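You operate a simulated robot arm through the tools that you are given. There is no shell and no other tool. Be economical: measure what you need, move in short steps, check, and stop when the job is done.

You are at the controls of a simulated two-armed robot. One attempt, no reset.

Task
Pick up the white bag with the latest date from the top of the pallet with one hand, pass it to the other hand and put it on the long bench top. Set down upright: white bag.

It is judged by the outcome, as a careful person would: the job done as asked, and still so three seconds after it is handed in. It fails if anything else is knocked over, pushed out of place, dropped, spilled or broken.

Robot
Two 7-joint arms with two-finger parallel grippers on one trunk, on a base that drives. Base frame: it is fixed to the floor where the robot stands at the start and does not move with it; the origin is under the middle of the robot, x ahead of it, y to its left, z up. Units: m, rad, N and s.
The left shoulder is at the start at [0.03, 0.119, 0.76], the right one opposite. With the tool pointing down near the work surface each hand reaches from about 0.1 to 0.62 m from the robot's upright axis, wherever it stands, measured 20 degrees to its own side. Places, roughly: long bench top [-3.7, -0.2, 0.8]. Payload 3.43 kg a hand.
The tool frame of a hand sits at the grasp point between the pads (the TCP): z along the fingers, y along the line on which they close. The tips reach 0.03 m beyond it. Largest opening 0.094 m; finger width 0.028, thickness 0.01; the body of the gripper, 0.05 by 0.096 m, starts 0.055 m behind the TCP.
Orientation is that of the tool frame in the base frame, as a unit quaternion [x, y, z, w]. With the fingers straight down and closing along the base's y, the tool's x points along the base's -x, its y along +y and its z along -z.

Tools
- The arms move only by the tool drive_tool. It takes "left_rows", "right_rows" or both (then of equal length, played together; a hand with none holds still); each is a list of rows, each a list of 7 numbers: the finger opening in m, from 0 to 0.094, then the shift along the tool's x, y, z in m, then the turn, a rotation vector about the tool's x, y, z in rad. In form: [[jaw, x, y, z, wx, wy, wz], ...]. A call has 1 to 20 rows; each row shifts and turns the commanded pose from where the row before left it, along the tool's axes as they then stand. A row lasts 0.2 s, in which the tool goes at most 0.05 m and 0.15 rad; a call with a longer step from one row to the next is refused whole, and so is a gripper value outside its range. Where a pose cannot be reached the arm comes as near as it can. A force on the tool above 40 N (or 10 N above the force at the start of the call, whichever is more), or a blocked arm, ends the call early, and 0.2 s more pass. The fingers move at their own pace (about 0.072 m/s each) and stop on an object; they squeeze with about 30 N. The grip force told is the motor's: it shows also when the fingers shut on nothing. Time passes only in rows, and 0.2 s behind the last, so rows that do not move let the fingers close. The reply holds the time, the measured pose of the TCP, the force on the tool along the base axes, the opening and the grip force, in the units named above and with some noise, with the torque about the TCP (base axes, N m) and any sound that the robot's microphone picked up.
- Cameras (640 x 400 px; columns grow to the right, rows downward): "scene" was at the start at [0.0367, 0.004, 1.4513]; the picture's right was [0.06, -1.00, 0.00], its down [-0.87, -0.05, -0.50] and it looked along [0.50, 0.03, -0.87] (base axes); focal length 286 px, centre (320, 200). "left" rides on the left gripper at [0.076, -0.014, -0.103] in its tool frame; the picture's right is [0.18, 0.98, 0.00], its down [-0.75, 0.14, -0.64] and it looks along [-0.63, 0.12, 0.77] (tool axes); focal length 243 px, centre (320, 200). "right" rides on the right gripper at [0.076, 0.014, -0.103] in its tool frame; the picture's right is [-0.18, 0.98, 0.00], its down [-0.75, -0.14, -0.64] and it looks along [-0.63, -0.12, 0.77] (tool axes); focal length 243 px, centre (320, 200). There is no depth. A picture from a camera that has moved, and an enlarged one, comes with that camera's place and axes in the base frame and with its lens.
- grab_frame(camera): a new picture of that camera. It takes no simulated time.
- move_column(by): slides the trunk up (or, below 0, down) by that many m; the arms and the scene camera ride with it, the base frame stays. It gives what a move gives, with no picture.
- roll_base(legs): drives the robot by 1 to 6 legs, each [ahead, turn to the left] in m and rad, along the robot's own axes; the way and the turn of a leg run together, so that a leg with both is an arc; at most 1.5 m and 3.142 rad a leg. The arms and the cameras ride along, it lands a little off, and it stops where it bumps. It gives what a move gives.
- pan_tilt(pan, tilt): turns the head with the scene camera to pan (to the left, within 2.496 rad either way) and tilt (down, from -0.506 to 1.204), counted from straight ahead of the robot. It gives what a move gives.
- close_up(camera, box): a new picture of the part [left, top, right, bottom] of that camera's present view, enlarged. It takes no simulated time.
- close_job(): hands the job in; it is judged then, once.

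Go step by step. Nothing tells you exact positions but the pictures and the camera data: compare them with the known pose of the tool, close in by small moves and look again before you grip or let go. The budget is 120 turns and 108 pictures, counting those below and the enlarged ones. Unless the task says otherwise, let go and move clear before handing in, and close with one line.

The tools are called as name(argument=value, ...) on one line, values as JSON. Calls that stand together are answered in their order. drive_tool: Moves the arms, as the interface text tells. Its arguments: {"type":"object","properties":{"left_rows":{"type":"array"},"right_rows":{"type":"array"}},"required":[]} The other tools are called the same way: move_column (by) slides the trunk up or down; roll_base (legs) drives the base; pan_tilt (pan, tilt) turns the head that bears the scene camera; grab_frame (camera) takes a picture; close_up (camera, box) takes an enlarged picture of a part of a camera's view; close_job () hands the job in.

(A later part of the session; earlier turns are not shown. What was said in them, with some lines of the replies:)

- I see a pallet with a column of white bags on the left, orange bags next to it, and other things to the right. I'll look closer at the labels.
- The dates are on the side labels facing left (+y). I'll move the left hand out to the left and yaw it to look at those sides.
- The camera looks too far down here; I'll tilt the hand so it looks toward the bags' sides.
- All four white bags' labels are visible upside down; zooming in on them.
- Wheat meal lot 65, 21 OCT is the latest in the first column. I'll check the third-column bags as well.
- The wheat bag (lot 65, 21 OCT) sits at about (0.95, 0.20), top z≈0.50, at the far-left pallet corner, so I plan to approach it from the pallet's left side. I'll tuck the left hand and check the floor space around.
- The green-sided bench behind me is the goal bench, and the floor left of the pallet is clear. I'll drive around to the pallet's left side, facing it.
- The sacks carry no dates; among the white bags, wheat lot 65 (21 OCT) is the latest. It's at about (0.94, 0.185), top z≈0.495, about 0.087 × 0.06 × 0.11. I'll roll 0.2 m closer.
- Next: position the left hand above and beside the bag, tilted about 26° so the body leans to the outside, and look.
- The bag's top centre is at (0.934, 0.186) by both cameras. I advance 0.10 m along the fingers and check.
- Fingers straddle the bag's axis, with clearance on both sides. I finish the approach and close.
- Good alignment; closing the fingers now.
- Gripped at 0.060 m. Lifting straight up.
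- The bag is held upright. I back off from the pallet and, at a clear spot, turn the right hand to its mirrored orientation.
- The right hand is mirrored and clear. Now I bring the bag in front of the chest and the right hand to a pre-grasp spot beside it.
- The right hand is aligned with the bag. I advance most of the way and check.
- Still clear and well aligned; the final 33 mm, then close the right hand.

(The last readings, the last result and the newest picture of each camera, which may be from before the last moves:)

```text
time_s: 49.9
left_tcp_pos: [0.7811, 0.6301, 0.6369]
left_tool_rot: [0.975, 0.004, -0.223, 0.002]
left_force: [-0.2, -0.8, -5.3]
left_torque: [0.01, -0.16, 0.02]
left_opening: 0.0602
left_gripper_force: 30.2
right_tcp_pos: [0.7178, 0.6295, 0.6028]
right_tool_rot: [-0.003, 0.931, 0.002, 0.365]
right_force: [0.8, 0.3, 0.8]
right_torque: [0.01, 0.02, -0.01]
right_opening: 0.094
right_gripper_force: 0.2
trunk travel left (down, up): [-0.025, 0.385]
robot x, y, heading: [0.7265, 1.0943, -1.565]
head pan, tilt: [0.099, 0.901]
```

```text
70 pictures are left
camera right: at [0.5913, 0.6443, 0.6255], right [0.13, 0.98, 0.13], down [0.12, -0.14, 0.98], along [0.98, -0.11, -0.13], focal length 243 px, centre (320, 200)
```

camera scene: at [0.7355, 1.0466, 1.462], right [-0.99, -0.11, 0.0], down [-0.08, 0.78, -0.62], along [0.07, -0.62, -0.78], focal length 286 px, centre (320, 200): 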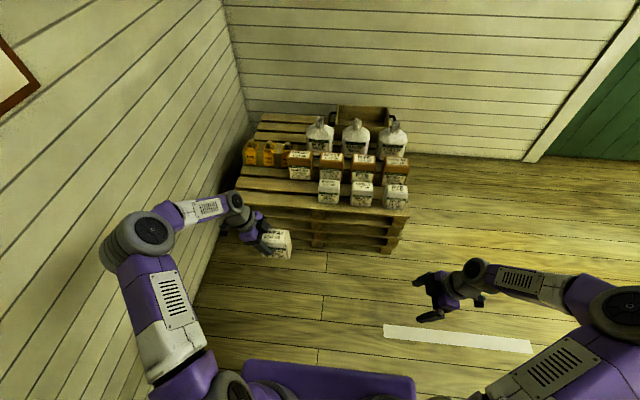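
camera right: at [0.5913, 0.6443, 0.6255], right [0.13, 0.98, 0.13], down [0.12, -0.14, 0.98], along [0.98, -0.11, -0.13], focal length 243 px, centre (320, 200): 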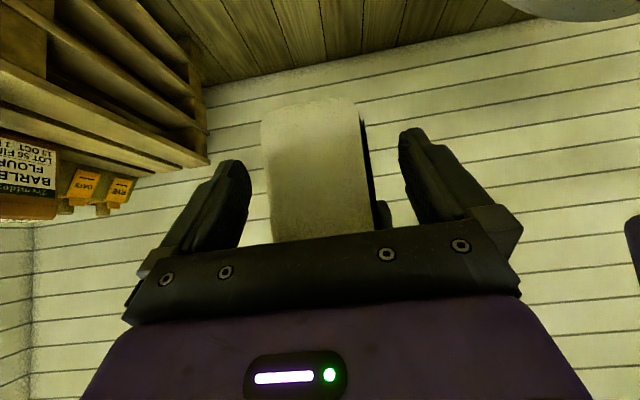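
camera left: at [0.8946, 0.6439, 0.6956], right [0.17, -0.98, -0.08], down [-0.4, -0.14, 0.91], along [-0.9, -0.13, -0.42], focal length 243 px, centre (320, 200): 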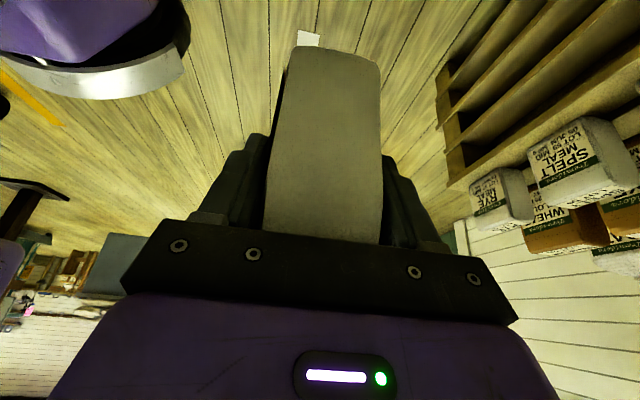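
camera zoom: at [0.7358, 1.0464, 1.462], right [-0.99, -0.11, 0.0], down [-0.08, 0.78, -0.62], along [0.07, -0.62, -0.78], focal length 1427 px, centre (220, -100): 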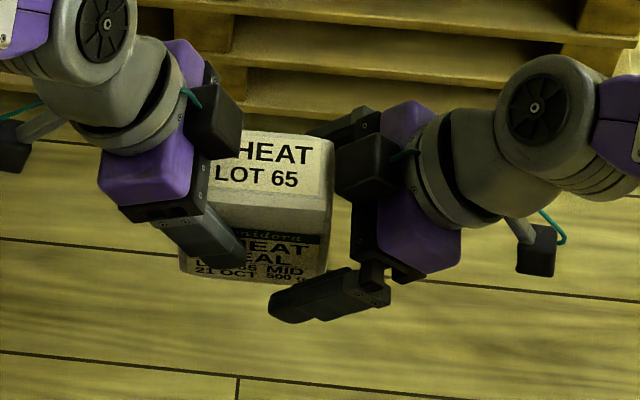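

Aligned within a couple of millimetres; closing the right hand.

drive_tool(right_rows=[[0.0, 0, 0, 0, 0, 0, 0], [0.0, 0, 0, 0, 0, 0, 0], [0.0, 0, 0, 0, 0, 0, 0], [0.0, 0, 0, 0, 0, 0, 0]])

close_up(camera="scene", box=[280, 220, 400, 300])

```text
time_s: 50.9
left_tcp_pos: [0.7806, 0.6298, 0.6373]
left_tool_rot: [0.975, 0.004, -0.224, 0.0]
left_force: [-0.9, 4.5, -1.3]
left_torque: [0.04, 0.01, -0.28]
left_opening: 0.0605
left_gripper_force: 30.0
right_tcp_pos: [0.7163, 0.6286, 0.6031]
right_tool_rot: [-0.002, 0.931, 0.001, 0.365]
right_force: [1.2, -4.9, 0.0]
right_torque: [0.11, 0.17, -0.01]
right_opening: 0.0605
right_gripper_force: 29.7
trunk travel left (down, up): [-0.025, 0.385]
robot x, y, heading: [0.7278, 1.0915, -1.57]
head pan, tilt: [0.099, 0.901]
```

```text
5.00 times, centred on (340, 260) of scene
camera zoom: at [0.7357, 1.0465, 1.462], right [-0.99, -0.11, 0.0], down [-0.08, 0.78, -0.62], along [0.07, -0.62, -0.78], focal length 1427 px, centre (220, -100)
```

zoom: 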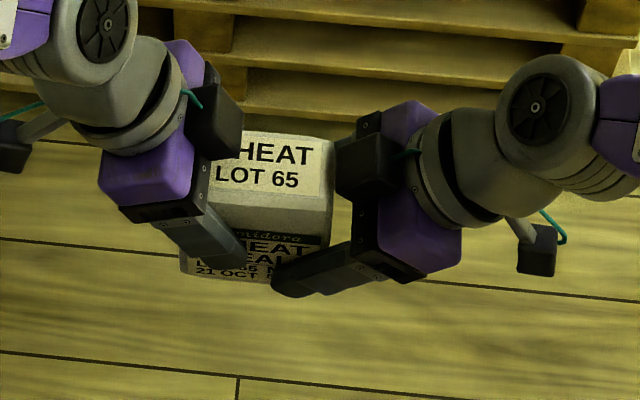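

Both hands hold the bag at 0.060 m. Opening the left hand and withdrawing it along its fingers.

drive_tool(left_rows=[[0.08, 0, 0, 0, 0, 0, 0], [0.094, 0, 0, 0, 0, 0, 0], [0.094, 0, 0, 0, 0, 0, 0], [0.094, 0, 0, -0.02, 0, 0, 0], [0.094, 0, 0, -0.04, 0, 0, 0], [0.094, 0, 0, -0.04, 0, 0, 0], [0.094, 0.02, 0, -0.03, 0, 0, 0]])

grab_frame(camera="scene")

close_up(camera="scene", box=[270, 210, 400, 300])

grab_frame(camera="right")

```text
time_s: 52.5
left_tcp_pos: [0.8551, 0.6289, 0.7464]
left_tool_rot: [0.975, 0.004, -0.223, 0.001]
left_force: [0.2, -0.2, 0.5]
left_torque: [0.0, -0.04, 0.0]
left_opening: 0.094
left_gripper_force: 0.0
right_tcp_pos: [0.7181, 0.6296, 0.603]
right_tool_rot: [-0.003, 0.931, 0.002, 0.366]
right_force: [-0.1, 0.7, -1.0]
right_torque: [0.01, 0.17, -0.01]
right_opening: 0.06
right_gripper_force: 30.1
trunk travel left (down, up): [-0.025, 0.385]
robot x, y, heading: [0.7273, 1.0902, -1.566]
head pan, tilt: [0.099, 0.901]
```

```text
68 pictures are left
camera scene: at [0.7359, 1.0467, 1.462], right [-0.99, -0.11, 0.0], down [-0.08, 0.78, -0.62], along [0.07, -0.62, -0.78], focal length 286 px, centre (320, 200)
```

scene: 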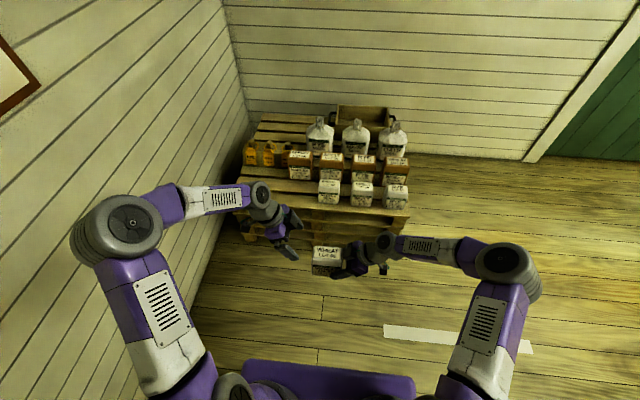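

```text
4.44 times, centred on (335, 255) of scene
camera zoom: at [0.7359, 1.0467, 1.462], right [-0.99, -0.11, 0.0], down [-0.08, 0.78, -0.62], along [0.07, -0.62, -0.78], focal length 1269 px, centre (253, -44)
```

zoom: 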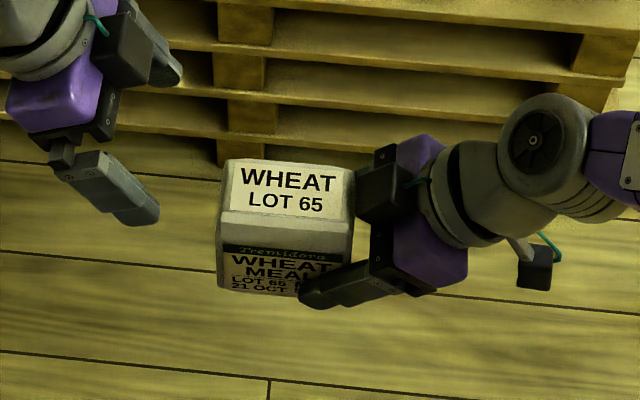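

```text
66 pictures are left
camera right: at [0.5912, 0.6444, 0.6257], right [0.13, 0.98, 0.13], down [0.12, -0.14, 0.98], along [0.98, -0.11, -0.13], focal length 243 px, centre (320, 200)
```

right: 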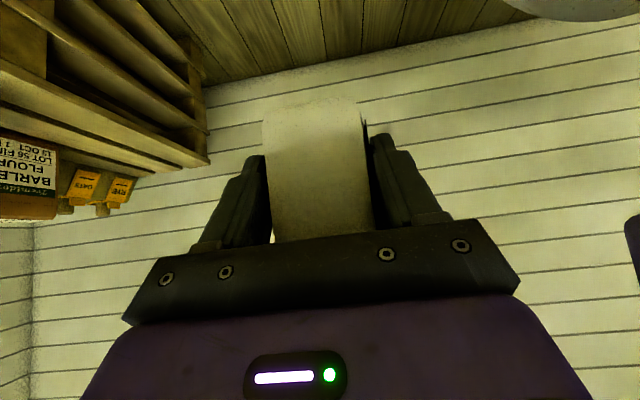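

The pass is done: the right hand holds the bag alone, upright. I'll raise the trunk and drive toward the bench through the aisle, stopping short to look.

move_column(by=0.35)

roll_base(legs=[[0, -1.45], [1.3, 0], [1.0, 0]])

pan_tilt(pan=0.3, tilt=0.5)

grab_frame(camera="scene")

```text
time_s: 55.9
left_tcp_pos: [0.8557, 0.63, 1.0958]
left_tool_rot: [0.975, 0.003, -0.223, 0.0]
left_force: [-0.1, 0.0, -0.4]
left_torque: [-0.01, -0.02, 0.04]
left_opening: 0.094
left_gripper_force: 0.0
right_tcp_pos: [0.7177, 0.6292, 0.9513]
right_tool_rot: [-0.003, 0.931, 0.002, 0.366]
right_force: [0.1, 0.4, -4.7]
right_torque: [0.03, 0.17, 0.0]
right_opening: 0.0603
right_gripper_force: 30.2
trunk travel left (down, up): [-0.375, 0.035]
robot x, y, heading: [0.7274, 1.0854, -1.566]
head pan, tilt: [0.099, 0.901]
```

```text
time_s: 70.8
left_tcp_pos: [-1.9956, 0.5733, 1.095]
left_tool_rot: [0.738, -0.638, -0.167, -0.146]
left_force: [0.2, -0.4, -0.1]
left_torque: [-0.03, -0.01, 0.02]
left_opening: 0.094
left_gripper_force: 0.2
right_tcp_pos: [-2.0146, 0.7096, 0.953]
right_tool_rot: [0.609, 0.704, -0.239, 0.277]
right_force: [0.6, 0.2, -4.8]
right_torque: [0.17, 0.04, 0.0]
right_opening: 0.0602
right_gripper_force: 30.4
trunk travel left (down, up): [-0.375, 0.035]
robot x, y, heading: [-1.5566, 0.764, -2.995]
head pan, tilt: [0.099, 0.901]
```

```text
time_s: 71.7
left_tcp_pos: [-1.9954, 0.5738, 1.0954]
left_tool_rot: [0.737, -0.638, -0.168, -0.146]
left_force: [0.3, -0.2, 0.1]
left_torque: [-0.01, -0.01, 0.0]
left_opening: 0.094
left_gripper_force: 0.0
right_tcp_pos: [-2.015, 0.7099, 0.9526]
right_tool_rot: [0.609, 0.703, -0.239, 0.277]
right_force: [1.1, 0.5, -5.0]
right_torque: [0.19, 0.01, 0.04]
right_opening: 0.0605
right_gripper_force: 29.9
trunk travel left (down, up): [-0.375, 0.035]
robot x, y, heading: [-1.5546, 0.7615, -2.996]
head pan, tilt: [0.3, 0.499]
```

```text
65 pictures are left
camera scene: at [-1.6086, 0.7291, 1.8458], right [-0.43, 0.9, 0.0], down [0.43, 0.21, -0.88], along [-0.79, -0.38, -0.48], focal length 286 px, centre (320, 200)
```

scene: 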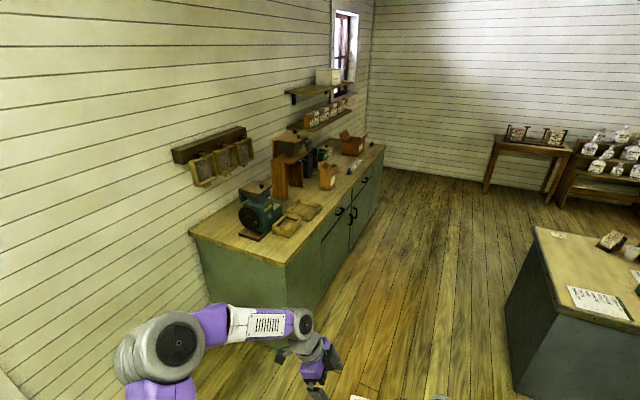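

close_up(camera="scene", box=[180, 110, 400, 270])

```text
2.50 times, centred on (290, 190) of scene
camera zoom: at [-1.6086, 0.7291, 1.8458], right [-0.43, 0.9, 0.0], down [0.43, 0.21, -0.88], along [-0.79, -0.38, -0.48], focal length 714 px, centre (395, 225)
```

zoom: 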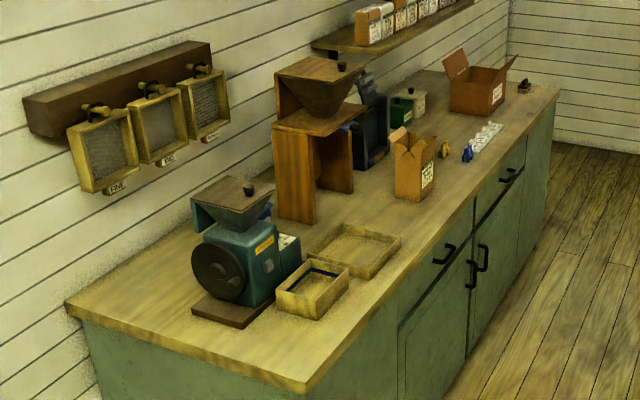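

The clear spot is the near end of the bench, around (-2.69, -0.04), ahead of the grinder and trays. I'll line up with the bench end, facing it (heading π), so the right gripper hangs over the open front side.

roll_base(legs=[[0, 1.424], [0.75, 0], [0, -1.571]])

pan_tilt(pan=0.0, tilt=0.7)

grab_frame(camera="scene")

```text
time_s: 83.1
left_tcp_pos: [-2.0218, -0.1052, 1.0964]
left_tool_rot: [-0.683, 0.696, 0.156, 0.16]
left_force: [0.3, -0.3, 0.3]
left_torque: [-0.02, 0.05, -0.02]
left_opening: 0.0938
left_gripper_force: 0.0
right_tcp_pos: [-2.0174, 0.0328, 0.9514]
right_tool_rot: [0.665, 0.651, -0.261, 0.257]
right_force: [-0.3, -0.2, -4.7]
right_torque: [0.18, -0.01, 0.0]
right_opening: 0.0602
right_gripper_force: 29.6
trunk travel left (down, up): [-0.375, 0.035]
robot x, y, heading: [-1.5585, 0.01, 3.121]
head pan, tilt: [0.3, 0.499]
```

```text
time_s: 83.9
left_tcp_pos: [-2.0231, -0.1052, 1.0961]
left_tool_rot: [-0.683, 0.695, 0.157, 0.16]
left_force: [0.4, -0.3, -0.8]
left_torque: [-0.02, 0.0, 0.03]
left_opening: 0.0939
left_gripper_force: 0.1
right_tcp_pos: [-2.0172, 0.0342, 0.952]
right_tool_rot: [0.665, 0.652, -0.26, 0.256]
right_force: [-0.9, -0.1, -4.9]
right_torque: [0.22, -0.02, 0.03]
right_opening: 0.06
right_gripper_force: 30.2
trunk travel left (down, up): [-0.375, 0.035]
robot x, y, heading: [-1.5587, 0.0112, 3.124]
head pan, tilt: [0.0, 0.7]
```

```text
63 pictures are left
camera scene: at [-1.6124, 0.0122, 1.8282], right [0.02, 1.0, 0.0], down [0.64, -0.01, -0.77], along [-0.76, 0.01, -0.64], focal length 286 px, centre (320, 200)
```

scene: 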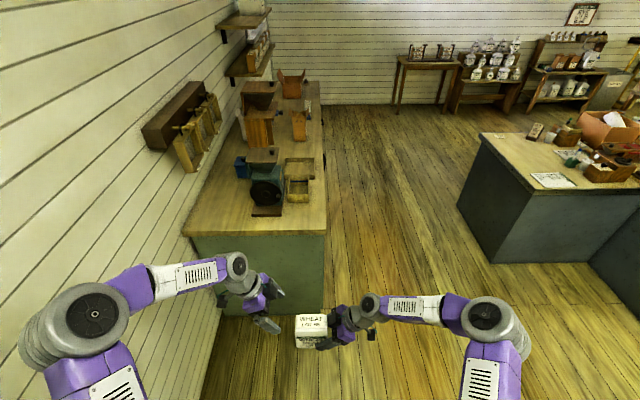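

Clear view: the free spot is at about (-2.68, -0.05). I pull the left hand back and drive up to the bench end.

drive_tool(left_rows=[[0.094, 0, -0.04, 0, 0, 0, 0], [0.094, 0, -0.04, 0, 0, 0, 0], [0.094, 0, -0.04, 0, 0, 0, 0], [0.094, 0, -0.03, 0, 0, 0, 0]])

roll_base(legs=[[0.57, 0.02]])

grab_frame(camera="scene")

grab_frame(camera="right")

```text
time_s: 84.9
left_tcp_pos: [-1.8719, -0.1075, 1.0965]
left_tool_rot: [-0.683, 0.696, 0.155, 0.159]
left_force: [0.9, -0.9, -0.4]
left_torque: [-0.02, 0.01, -0.02]
left_opening: 0.0941
left_gripper_force: 0.0
right_tcp_pos: [-2.0186, 0.0331, 0.9534]
right_tool_rot: [0.665, 0.651, -0.262, 0.256]
right_force: [0.4, -0.4, -5.1]
right_torque: [0.2, 0.04, -0.03]
right_opening: 0.0604
right_gripper_force: 30.1
trunk travel left (down, up): [-0.375, 0.035]
robot x, y, heading: [-1.556, 0.0108, 3.124]
head pan, tilt: [0.0, 0.7]
```

```text
time_s: 88.2
left_tcp_pos: [-2.4417, -0.1056, 1.0972]
left_tool_rot: [-0.688, 0.69, 0.158, 0.159]
left_force: [0.7, 0.2, 0.8]
left_torque: [0.01, 0.0, 0.01]
left_opening: 0.0942
left_gripper_force: 0.0
right_tcp_pos: [-2.5895, 0.0325, 0.9524]
right_tool_rot: [0.66, 0.657, -0.259, 0.258]
right_force: [0.1, -0.5, -5.4]
right_torque: [0.21, -0.02, -0.03]
right_opening: 0.0604
right_gripper_force: 30.3
trunk travel left (down, up): [-0.375, 0.035]
robot x, y, heading: [-2.1271, 0.0234, 3.141]
head pan, tilt: [0.0, 0.7]
```

```text
62 pictures are left
camera scene: at [-2.1837, 0.0182, 1.8281], right [0.0, 1.0, 0.0], down [0.64, 0.0, -0.76], along [-0.76, 0.0, -0.64], focal length 286 px, centre (320, 200)
```

scene: 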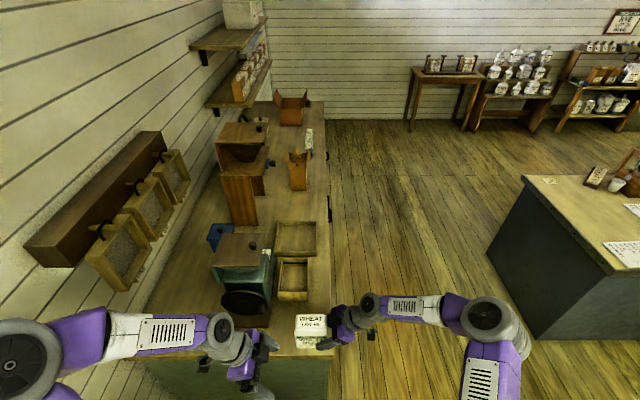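

```text
61 pictures are left
camera right: at [-2.576, 0.1594, 0.9754], right [0.98, -0.14, 0.13], down [-0.14, -0.11, 0.98], along [-0.12, -0.98, -0.13], focal length 243 px, centre (320, 200)
```

right: 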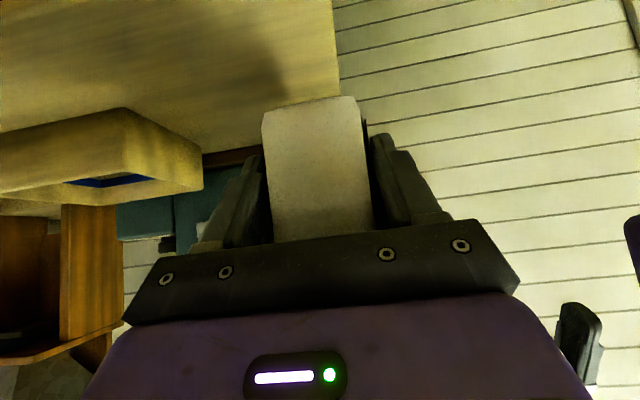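

The bag hovers over the bench end. I shift it to the spot above (-2.67, -0.05) and lower partway.

drive_tool(right_rows=[[0, -0.0118, -0.0267, 0.011, 0, 0, 0], [0, -0.0118, -0.0267, 0.011, 0, 0, 0], [0, -0.0118, -0.0267, 0.011, 0, 0, 0], [0, 0.01364, 0, 0.01464, 0, 0, 0], [0, 0.01364, 0, 0.01464, 0, 0, 0], [0, 0.01364, 0, 0.01464, 0, 0, 0], [0, 0.01, 0, 0.011, 0, 0, 0]])

close_up(camera="scene", box=[220, 240, 400, 360])

grab_frame(camera="right")

grab_frame(camera="left")

```text
time_s: 89.8
left_tcp_pos: [-2.438, -0.105, 1.099]
left_tool_rot: [-0.688, 0.691, 0.158, 0.157]
left_force: [0.5, 0.3, 0.3]
left_torque: [-0.01, 0.01, 0.02]
left_opening: 0.0938
left_gripper_force: 0.0
right_tcp_pos: [-2.6714, -0.0157, 0.8847]
right_tool_rot: [0.659, 0.655, -0.265, 0.257]
right_force: [-3.4, 3.0, 35.1]
right_torque: [-0.57, -0.85, -0.47]
right_opening: 0.0599
right_gripper_force: 27.9
trunk travel left (down, up): [-0.375, 0.035]
robot x, y, heading: [-2.1281, 0.0182, 3.137]
head pan, tilt: [0.0, 0.7]
```

```text
3.33 times, centred on (310, 300) of scene
camera zoom: at [-2.1778, 0.019, 1.8289], right [0.0, 1.0, 0.0], down [0.64, 0.0, -0.77], along [-0.77, 0.0, -0.64], focal length 952 px, centre (353, -133)
```

zoom: 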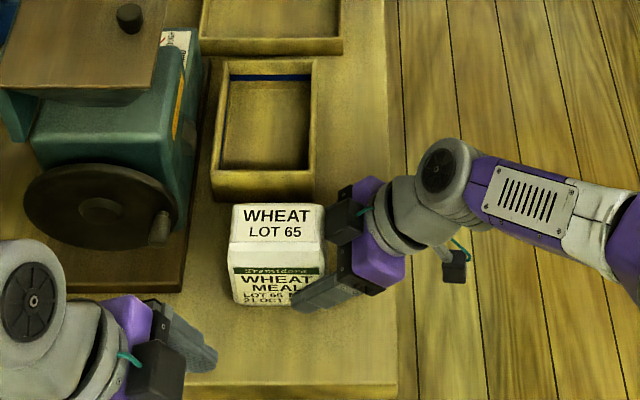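

```text
59 pictures are left
camera right: at [-2.6558, 0.1102, 0.9064], right [0.98, -0.14, 0.12], down [-0.13, -0.11, 0.99], along [-0.13, -0.98, -0.12], focal length 243 px, centre (320, 200)
```

right: 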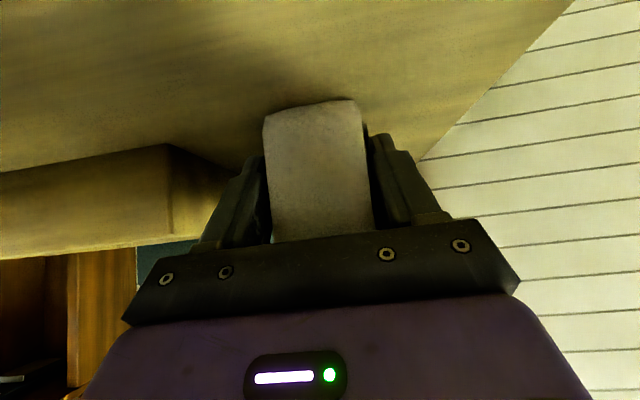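

```text
58 pictures are left
camera left: at [-2.4243, -0.219, 1.157], right [-0.98, -0.16, -0.08], down [-0.14, 0.4, 0.91], along [-0.12, 0.9, -0.42], focal length 243 px, centre (320, 200)
```

left: 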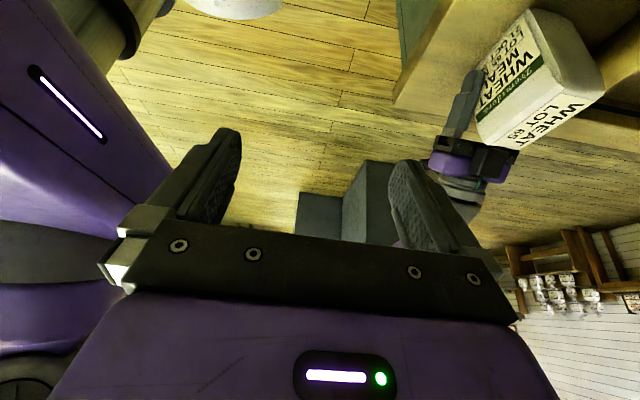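

The bag touched down at TCP z≈0.885 (bench top about 0.84) with 35 N. I ease up a little to relieve the pressing force.

drive_tool(right_rows=[[0, -0.0027, 0, -0.0029, 0, 0, 0], [0, 0, 0, 0, 0, 0, 0]])

close_up(camera="right", box=[220, 70, 440, 210])

```text
time_s: 90.4
left_tcp_pos: [-2.4417, -0.106, 1.0972]
left_tool_rot: [-0.688, 0.691, 0.158, 0.159]
left_force: [0.5, -0.7, 1.0]
left_torque: [0.0, 0.0, 0.01]
left_opening: 0.094
left_gripper_force: 0.1
right_tcp_pos: [-2.6698, -0.016, 0.883]
right_tool_rot: [0.66, 0.656, -0.261, 0.257]
right_force: [-7.9, -3.1, 15.4]
right_torque: [-0.61, 0.26, -0.28]
right_opening: 0.0604
right_gripper_force: 29.9
trunk travel left (down, up): [-0.375, 0.035]
robot x, y, heading: [-2.1238, 0.0178, 3.136]
head pan, tilt: [0.0, 0.7]
```

```text
2.86 times, centred on (330, 140) of right
camera zoom: at [-2.6561, 0.1104, 0.9053], right [0.98, -0.14, 0.12], down [-0.14, -0.11, 0.98], along [-0.12, -0.98, -0.13], focal length 693 px, centre (291, 371)
```

zoom: 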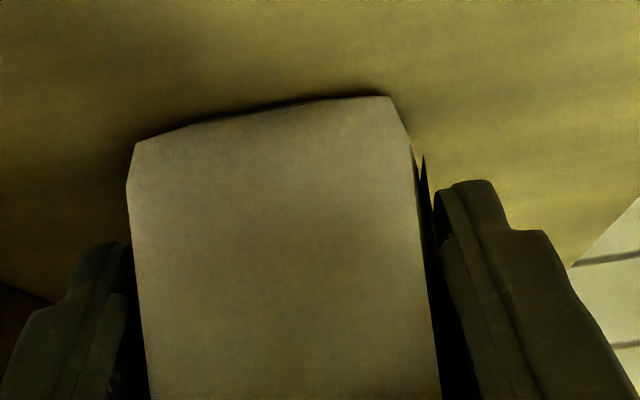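

Contact is confirmed at the base. One more small relief.

drive_tool(right_rows=[[0, -0.0014, 0, -0.0015, 0, 0, 0], [0, 0, 0, 0, 0, 0, 0]])

```text
time_s: 91.0
left_tcp_pos: [-2.4422, -0.1062, 1.0966]
left_tool_rot: [-0.688, 0.69, 0.158, 0.158]
left_force: [0.7, 0.0, 0.0]
left_torque: [-0.03, -0.05, 0.02]
left_opening: 0.094
left_gripper_force: 0.1
right_tcp_pos: [-2.6676, -0.0155, 0.8835]
right_tool_rot: [0.66, 0.657, -0.257, 0.259]
right_force: [-2.1, -1.1, 1.6]
right_torque: [-0.31, 0.27, -0.12]
right_opening: 0.0605
right_gripper_force: 29.7
trunk travel left (down, up): [-0.375, 0.035]
robot x, y, heading: [-2.1302, 0.0176, 3.132]
head pan, tilt: [0.0, 0.7]
```

The force is nearly zero, with the bag resting on the bench. Release and withdraw along the fingers.

drive_tool(right_rows=[[0.075, 0, 0, 0, 0, 0, 0], [0.094, 0, 0, 0, 0, 0, 0], [0.094, 0, 0, 0, 0, 0, 0], [0.094, 0, 0, 0, 0, 0, 0]])

grab_frame(camera="right")

close_up(camera="scene", box=[220, 240, 400, 360])

```text
time_s: 92.0
left_tcp_pos: [-2.4425, -0.1065, 1.0959]
left_tool_rot: [-0.687, 0.691, 0.157, 0.159]
left_force: [0.3, -0.3, -0.4]
left_torque: [0.05, 0.0, -0.01]
left_opening: 0.0942
left_gripper_force: 0.1
right_tcp_pos: [-2.6707, -0.0153, 0.8828]
right_tool_rot: [0.66, 0.656, -0.259, 0.259]
right_force: [0.3, 0.4, 0.5]
right_torque: [0.0, -0.01, 0.0]
right_opening: 0.0944
right_gripper_force: 0.0
trunk travel left (down, up): [-0.375, 0.035]
robot x, y, heading: [-2.1265, 0.0175, 3.136]
head pan, tilt: [0.0, 0.7]
```

```text
56 pictures are left
camera right: at [-2.6556, 0.1111, 0.9069], right [0.98, -0.14, 0.13], down [-0.14, -0.11, 0.98], along [-0.12, -0.98, -0.13], focal length 243 px, centre (320, 200)
```

right: 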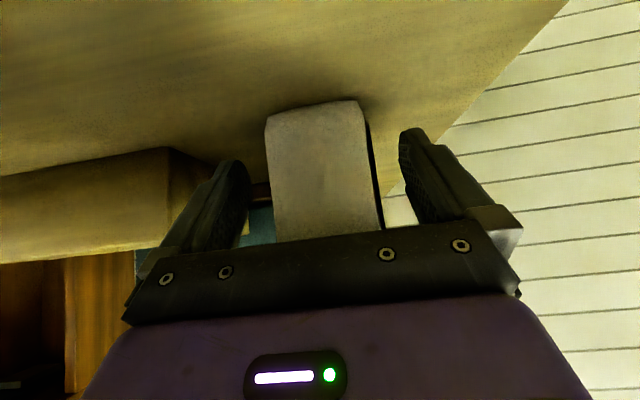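

```text
3.33 times, centred on (310, 300) of scene
camera zoom: at [-2.183, 0.0182, 1.8282], right [0.0, 1.0, 0.0], down [0.64, 0.0, -0.76], along [-0.76, 0.0, -0.64], focal length 952 px, centre (353, -133)
```

zoom: 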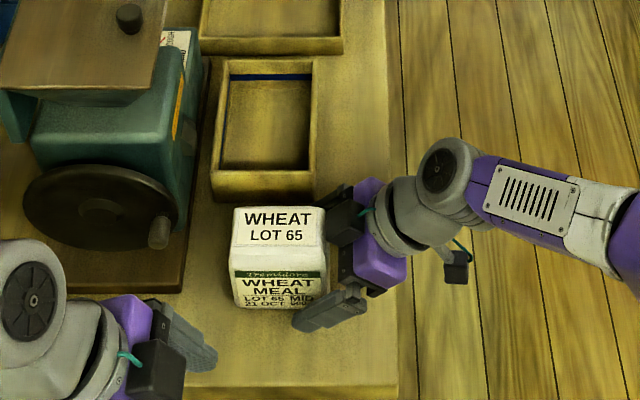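

The bag stands free and upright. Withdrawing the right hand.

drive_tool(right_rows=[[0.094, 0, 0, -0.02, 0, 0, 0], [0.094, 0, 0, -0.04, 0, 0, 0], [0.094, 0, 0, -0.04, 0, 0, 0], [0.094, 0, 0, -0.04, 0, 0, 0], [0.094, 0, 0, 0, 0, 0, 0]])

grab_frame(camera="scene")

grab_frame(camera="right")

```text
time_s: 93.2
left_tcp_pos: [-2.4422, -0.1065, 1.0971]
left_tool_rot: [-0.689, 0.69, 0.158, 0.159]
left_force: [0.2, -0.5, 0.1]
left_torque: [0.01, -0.01, -0.02]
left_opening: 0.094
left_gripper_force: 0.0
right_tcp_pos: [-2.6693, 0.079, 0.9863]
right_tool_rot: [0.66, 0.656, -0.259, 0.258]
right_force: [-0.2, -1.0, -0.6]
right_torque: [0.01, -0.01, 0.04]
right_opening: 0.094
right_gripper_force: 0.1
trunk travel left (down, up): [-0.375, 0.035]
robot x, y, heading: [-2.1282, 0.0202, 3.137]
head pan, tilt: [0.0, 0.7]
```

```text
54 pictures are left
camera scene: at [-2.1835, 0.0176, 1.8281], right [0.0, 1.0, 0.0], down [0.64, 0.0, -0.76], along [-0.76, 0.0, -0.64], focal length 286 px, centre (320, 200)
```

scene: 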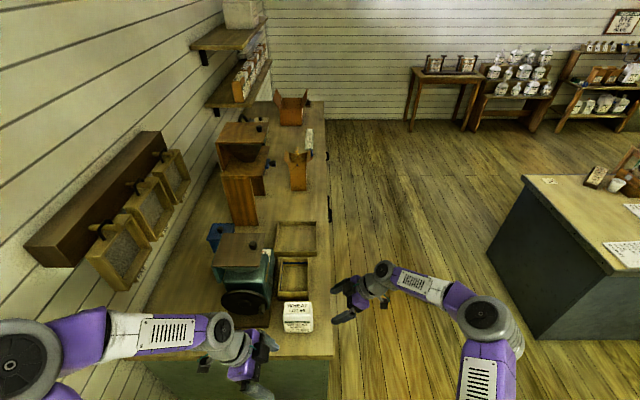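

```text
53 pictures are left
camera right: at [-2.6557, 0.2061, 1.0097], right [0.98, -0.14, 0.13], down [-0.14, -0.11, 0.98], along [-0.12, -0.98, -0.13], focal length 243 px, centre (320, 200)
```

right: 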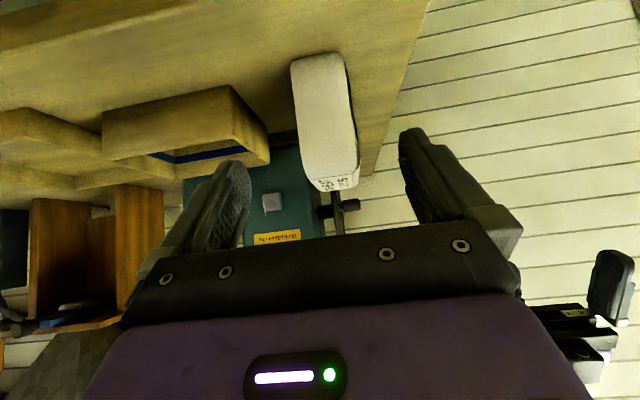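

The bag stands upright on the bench, with both hands open and clear of it. Handing in.

close_job()

```text
The job is handed in.
```

The white bag with the latest date (wheat meal, lot 65, 21 OCT) was picked up with the left hand and passed to the right. It now stands upright at the near end of the long bench, and I saw nothing else moved.
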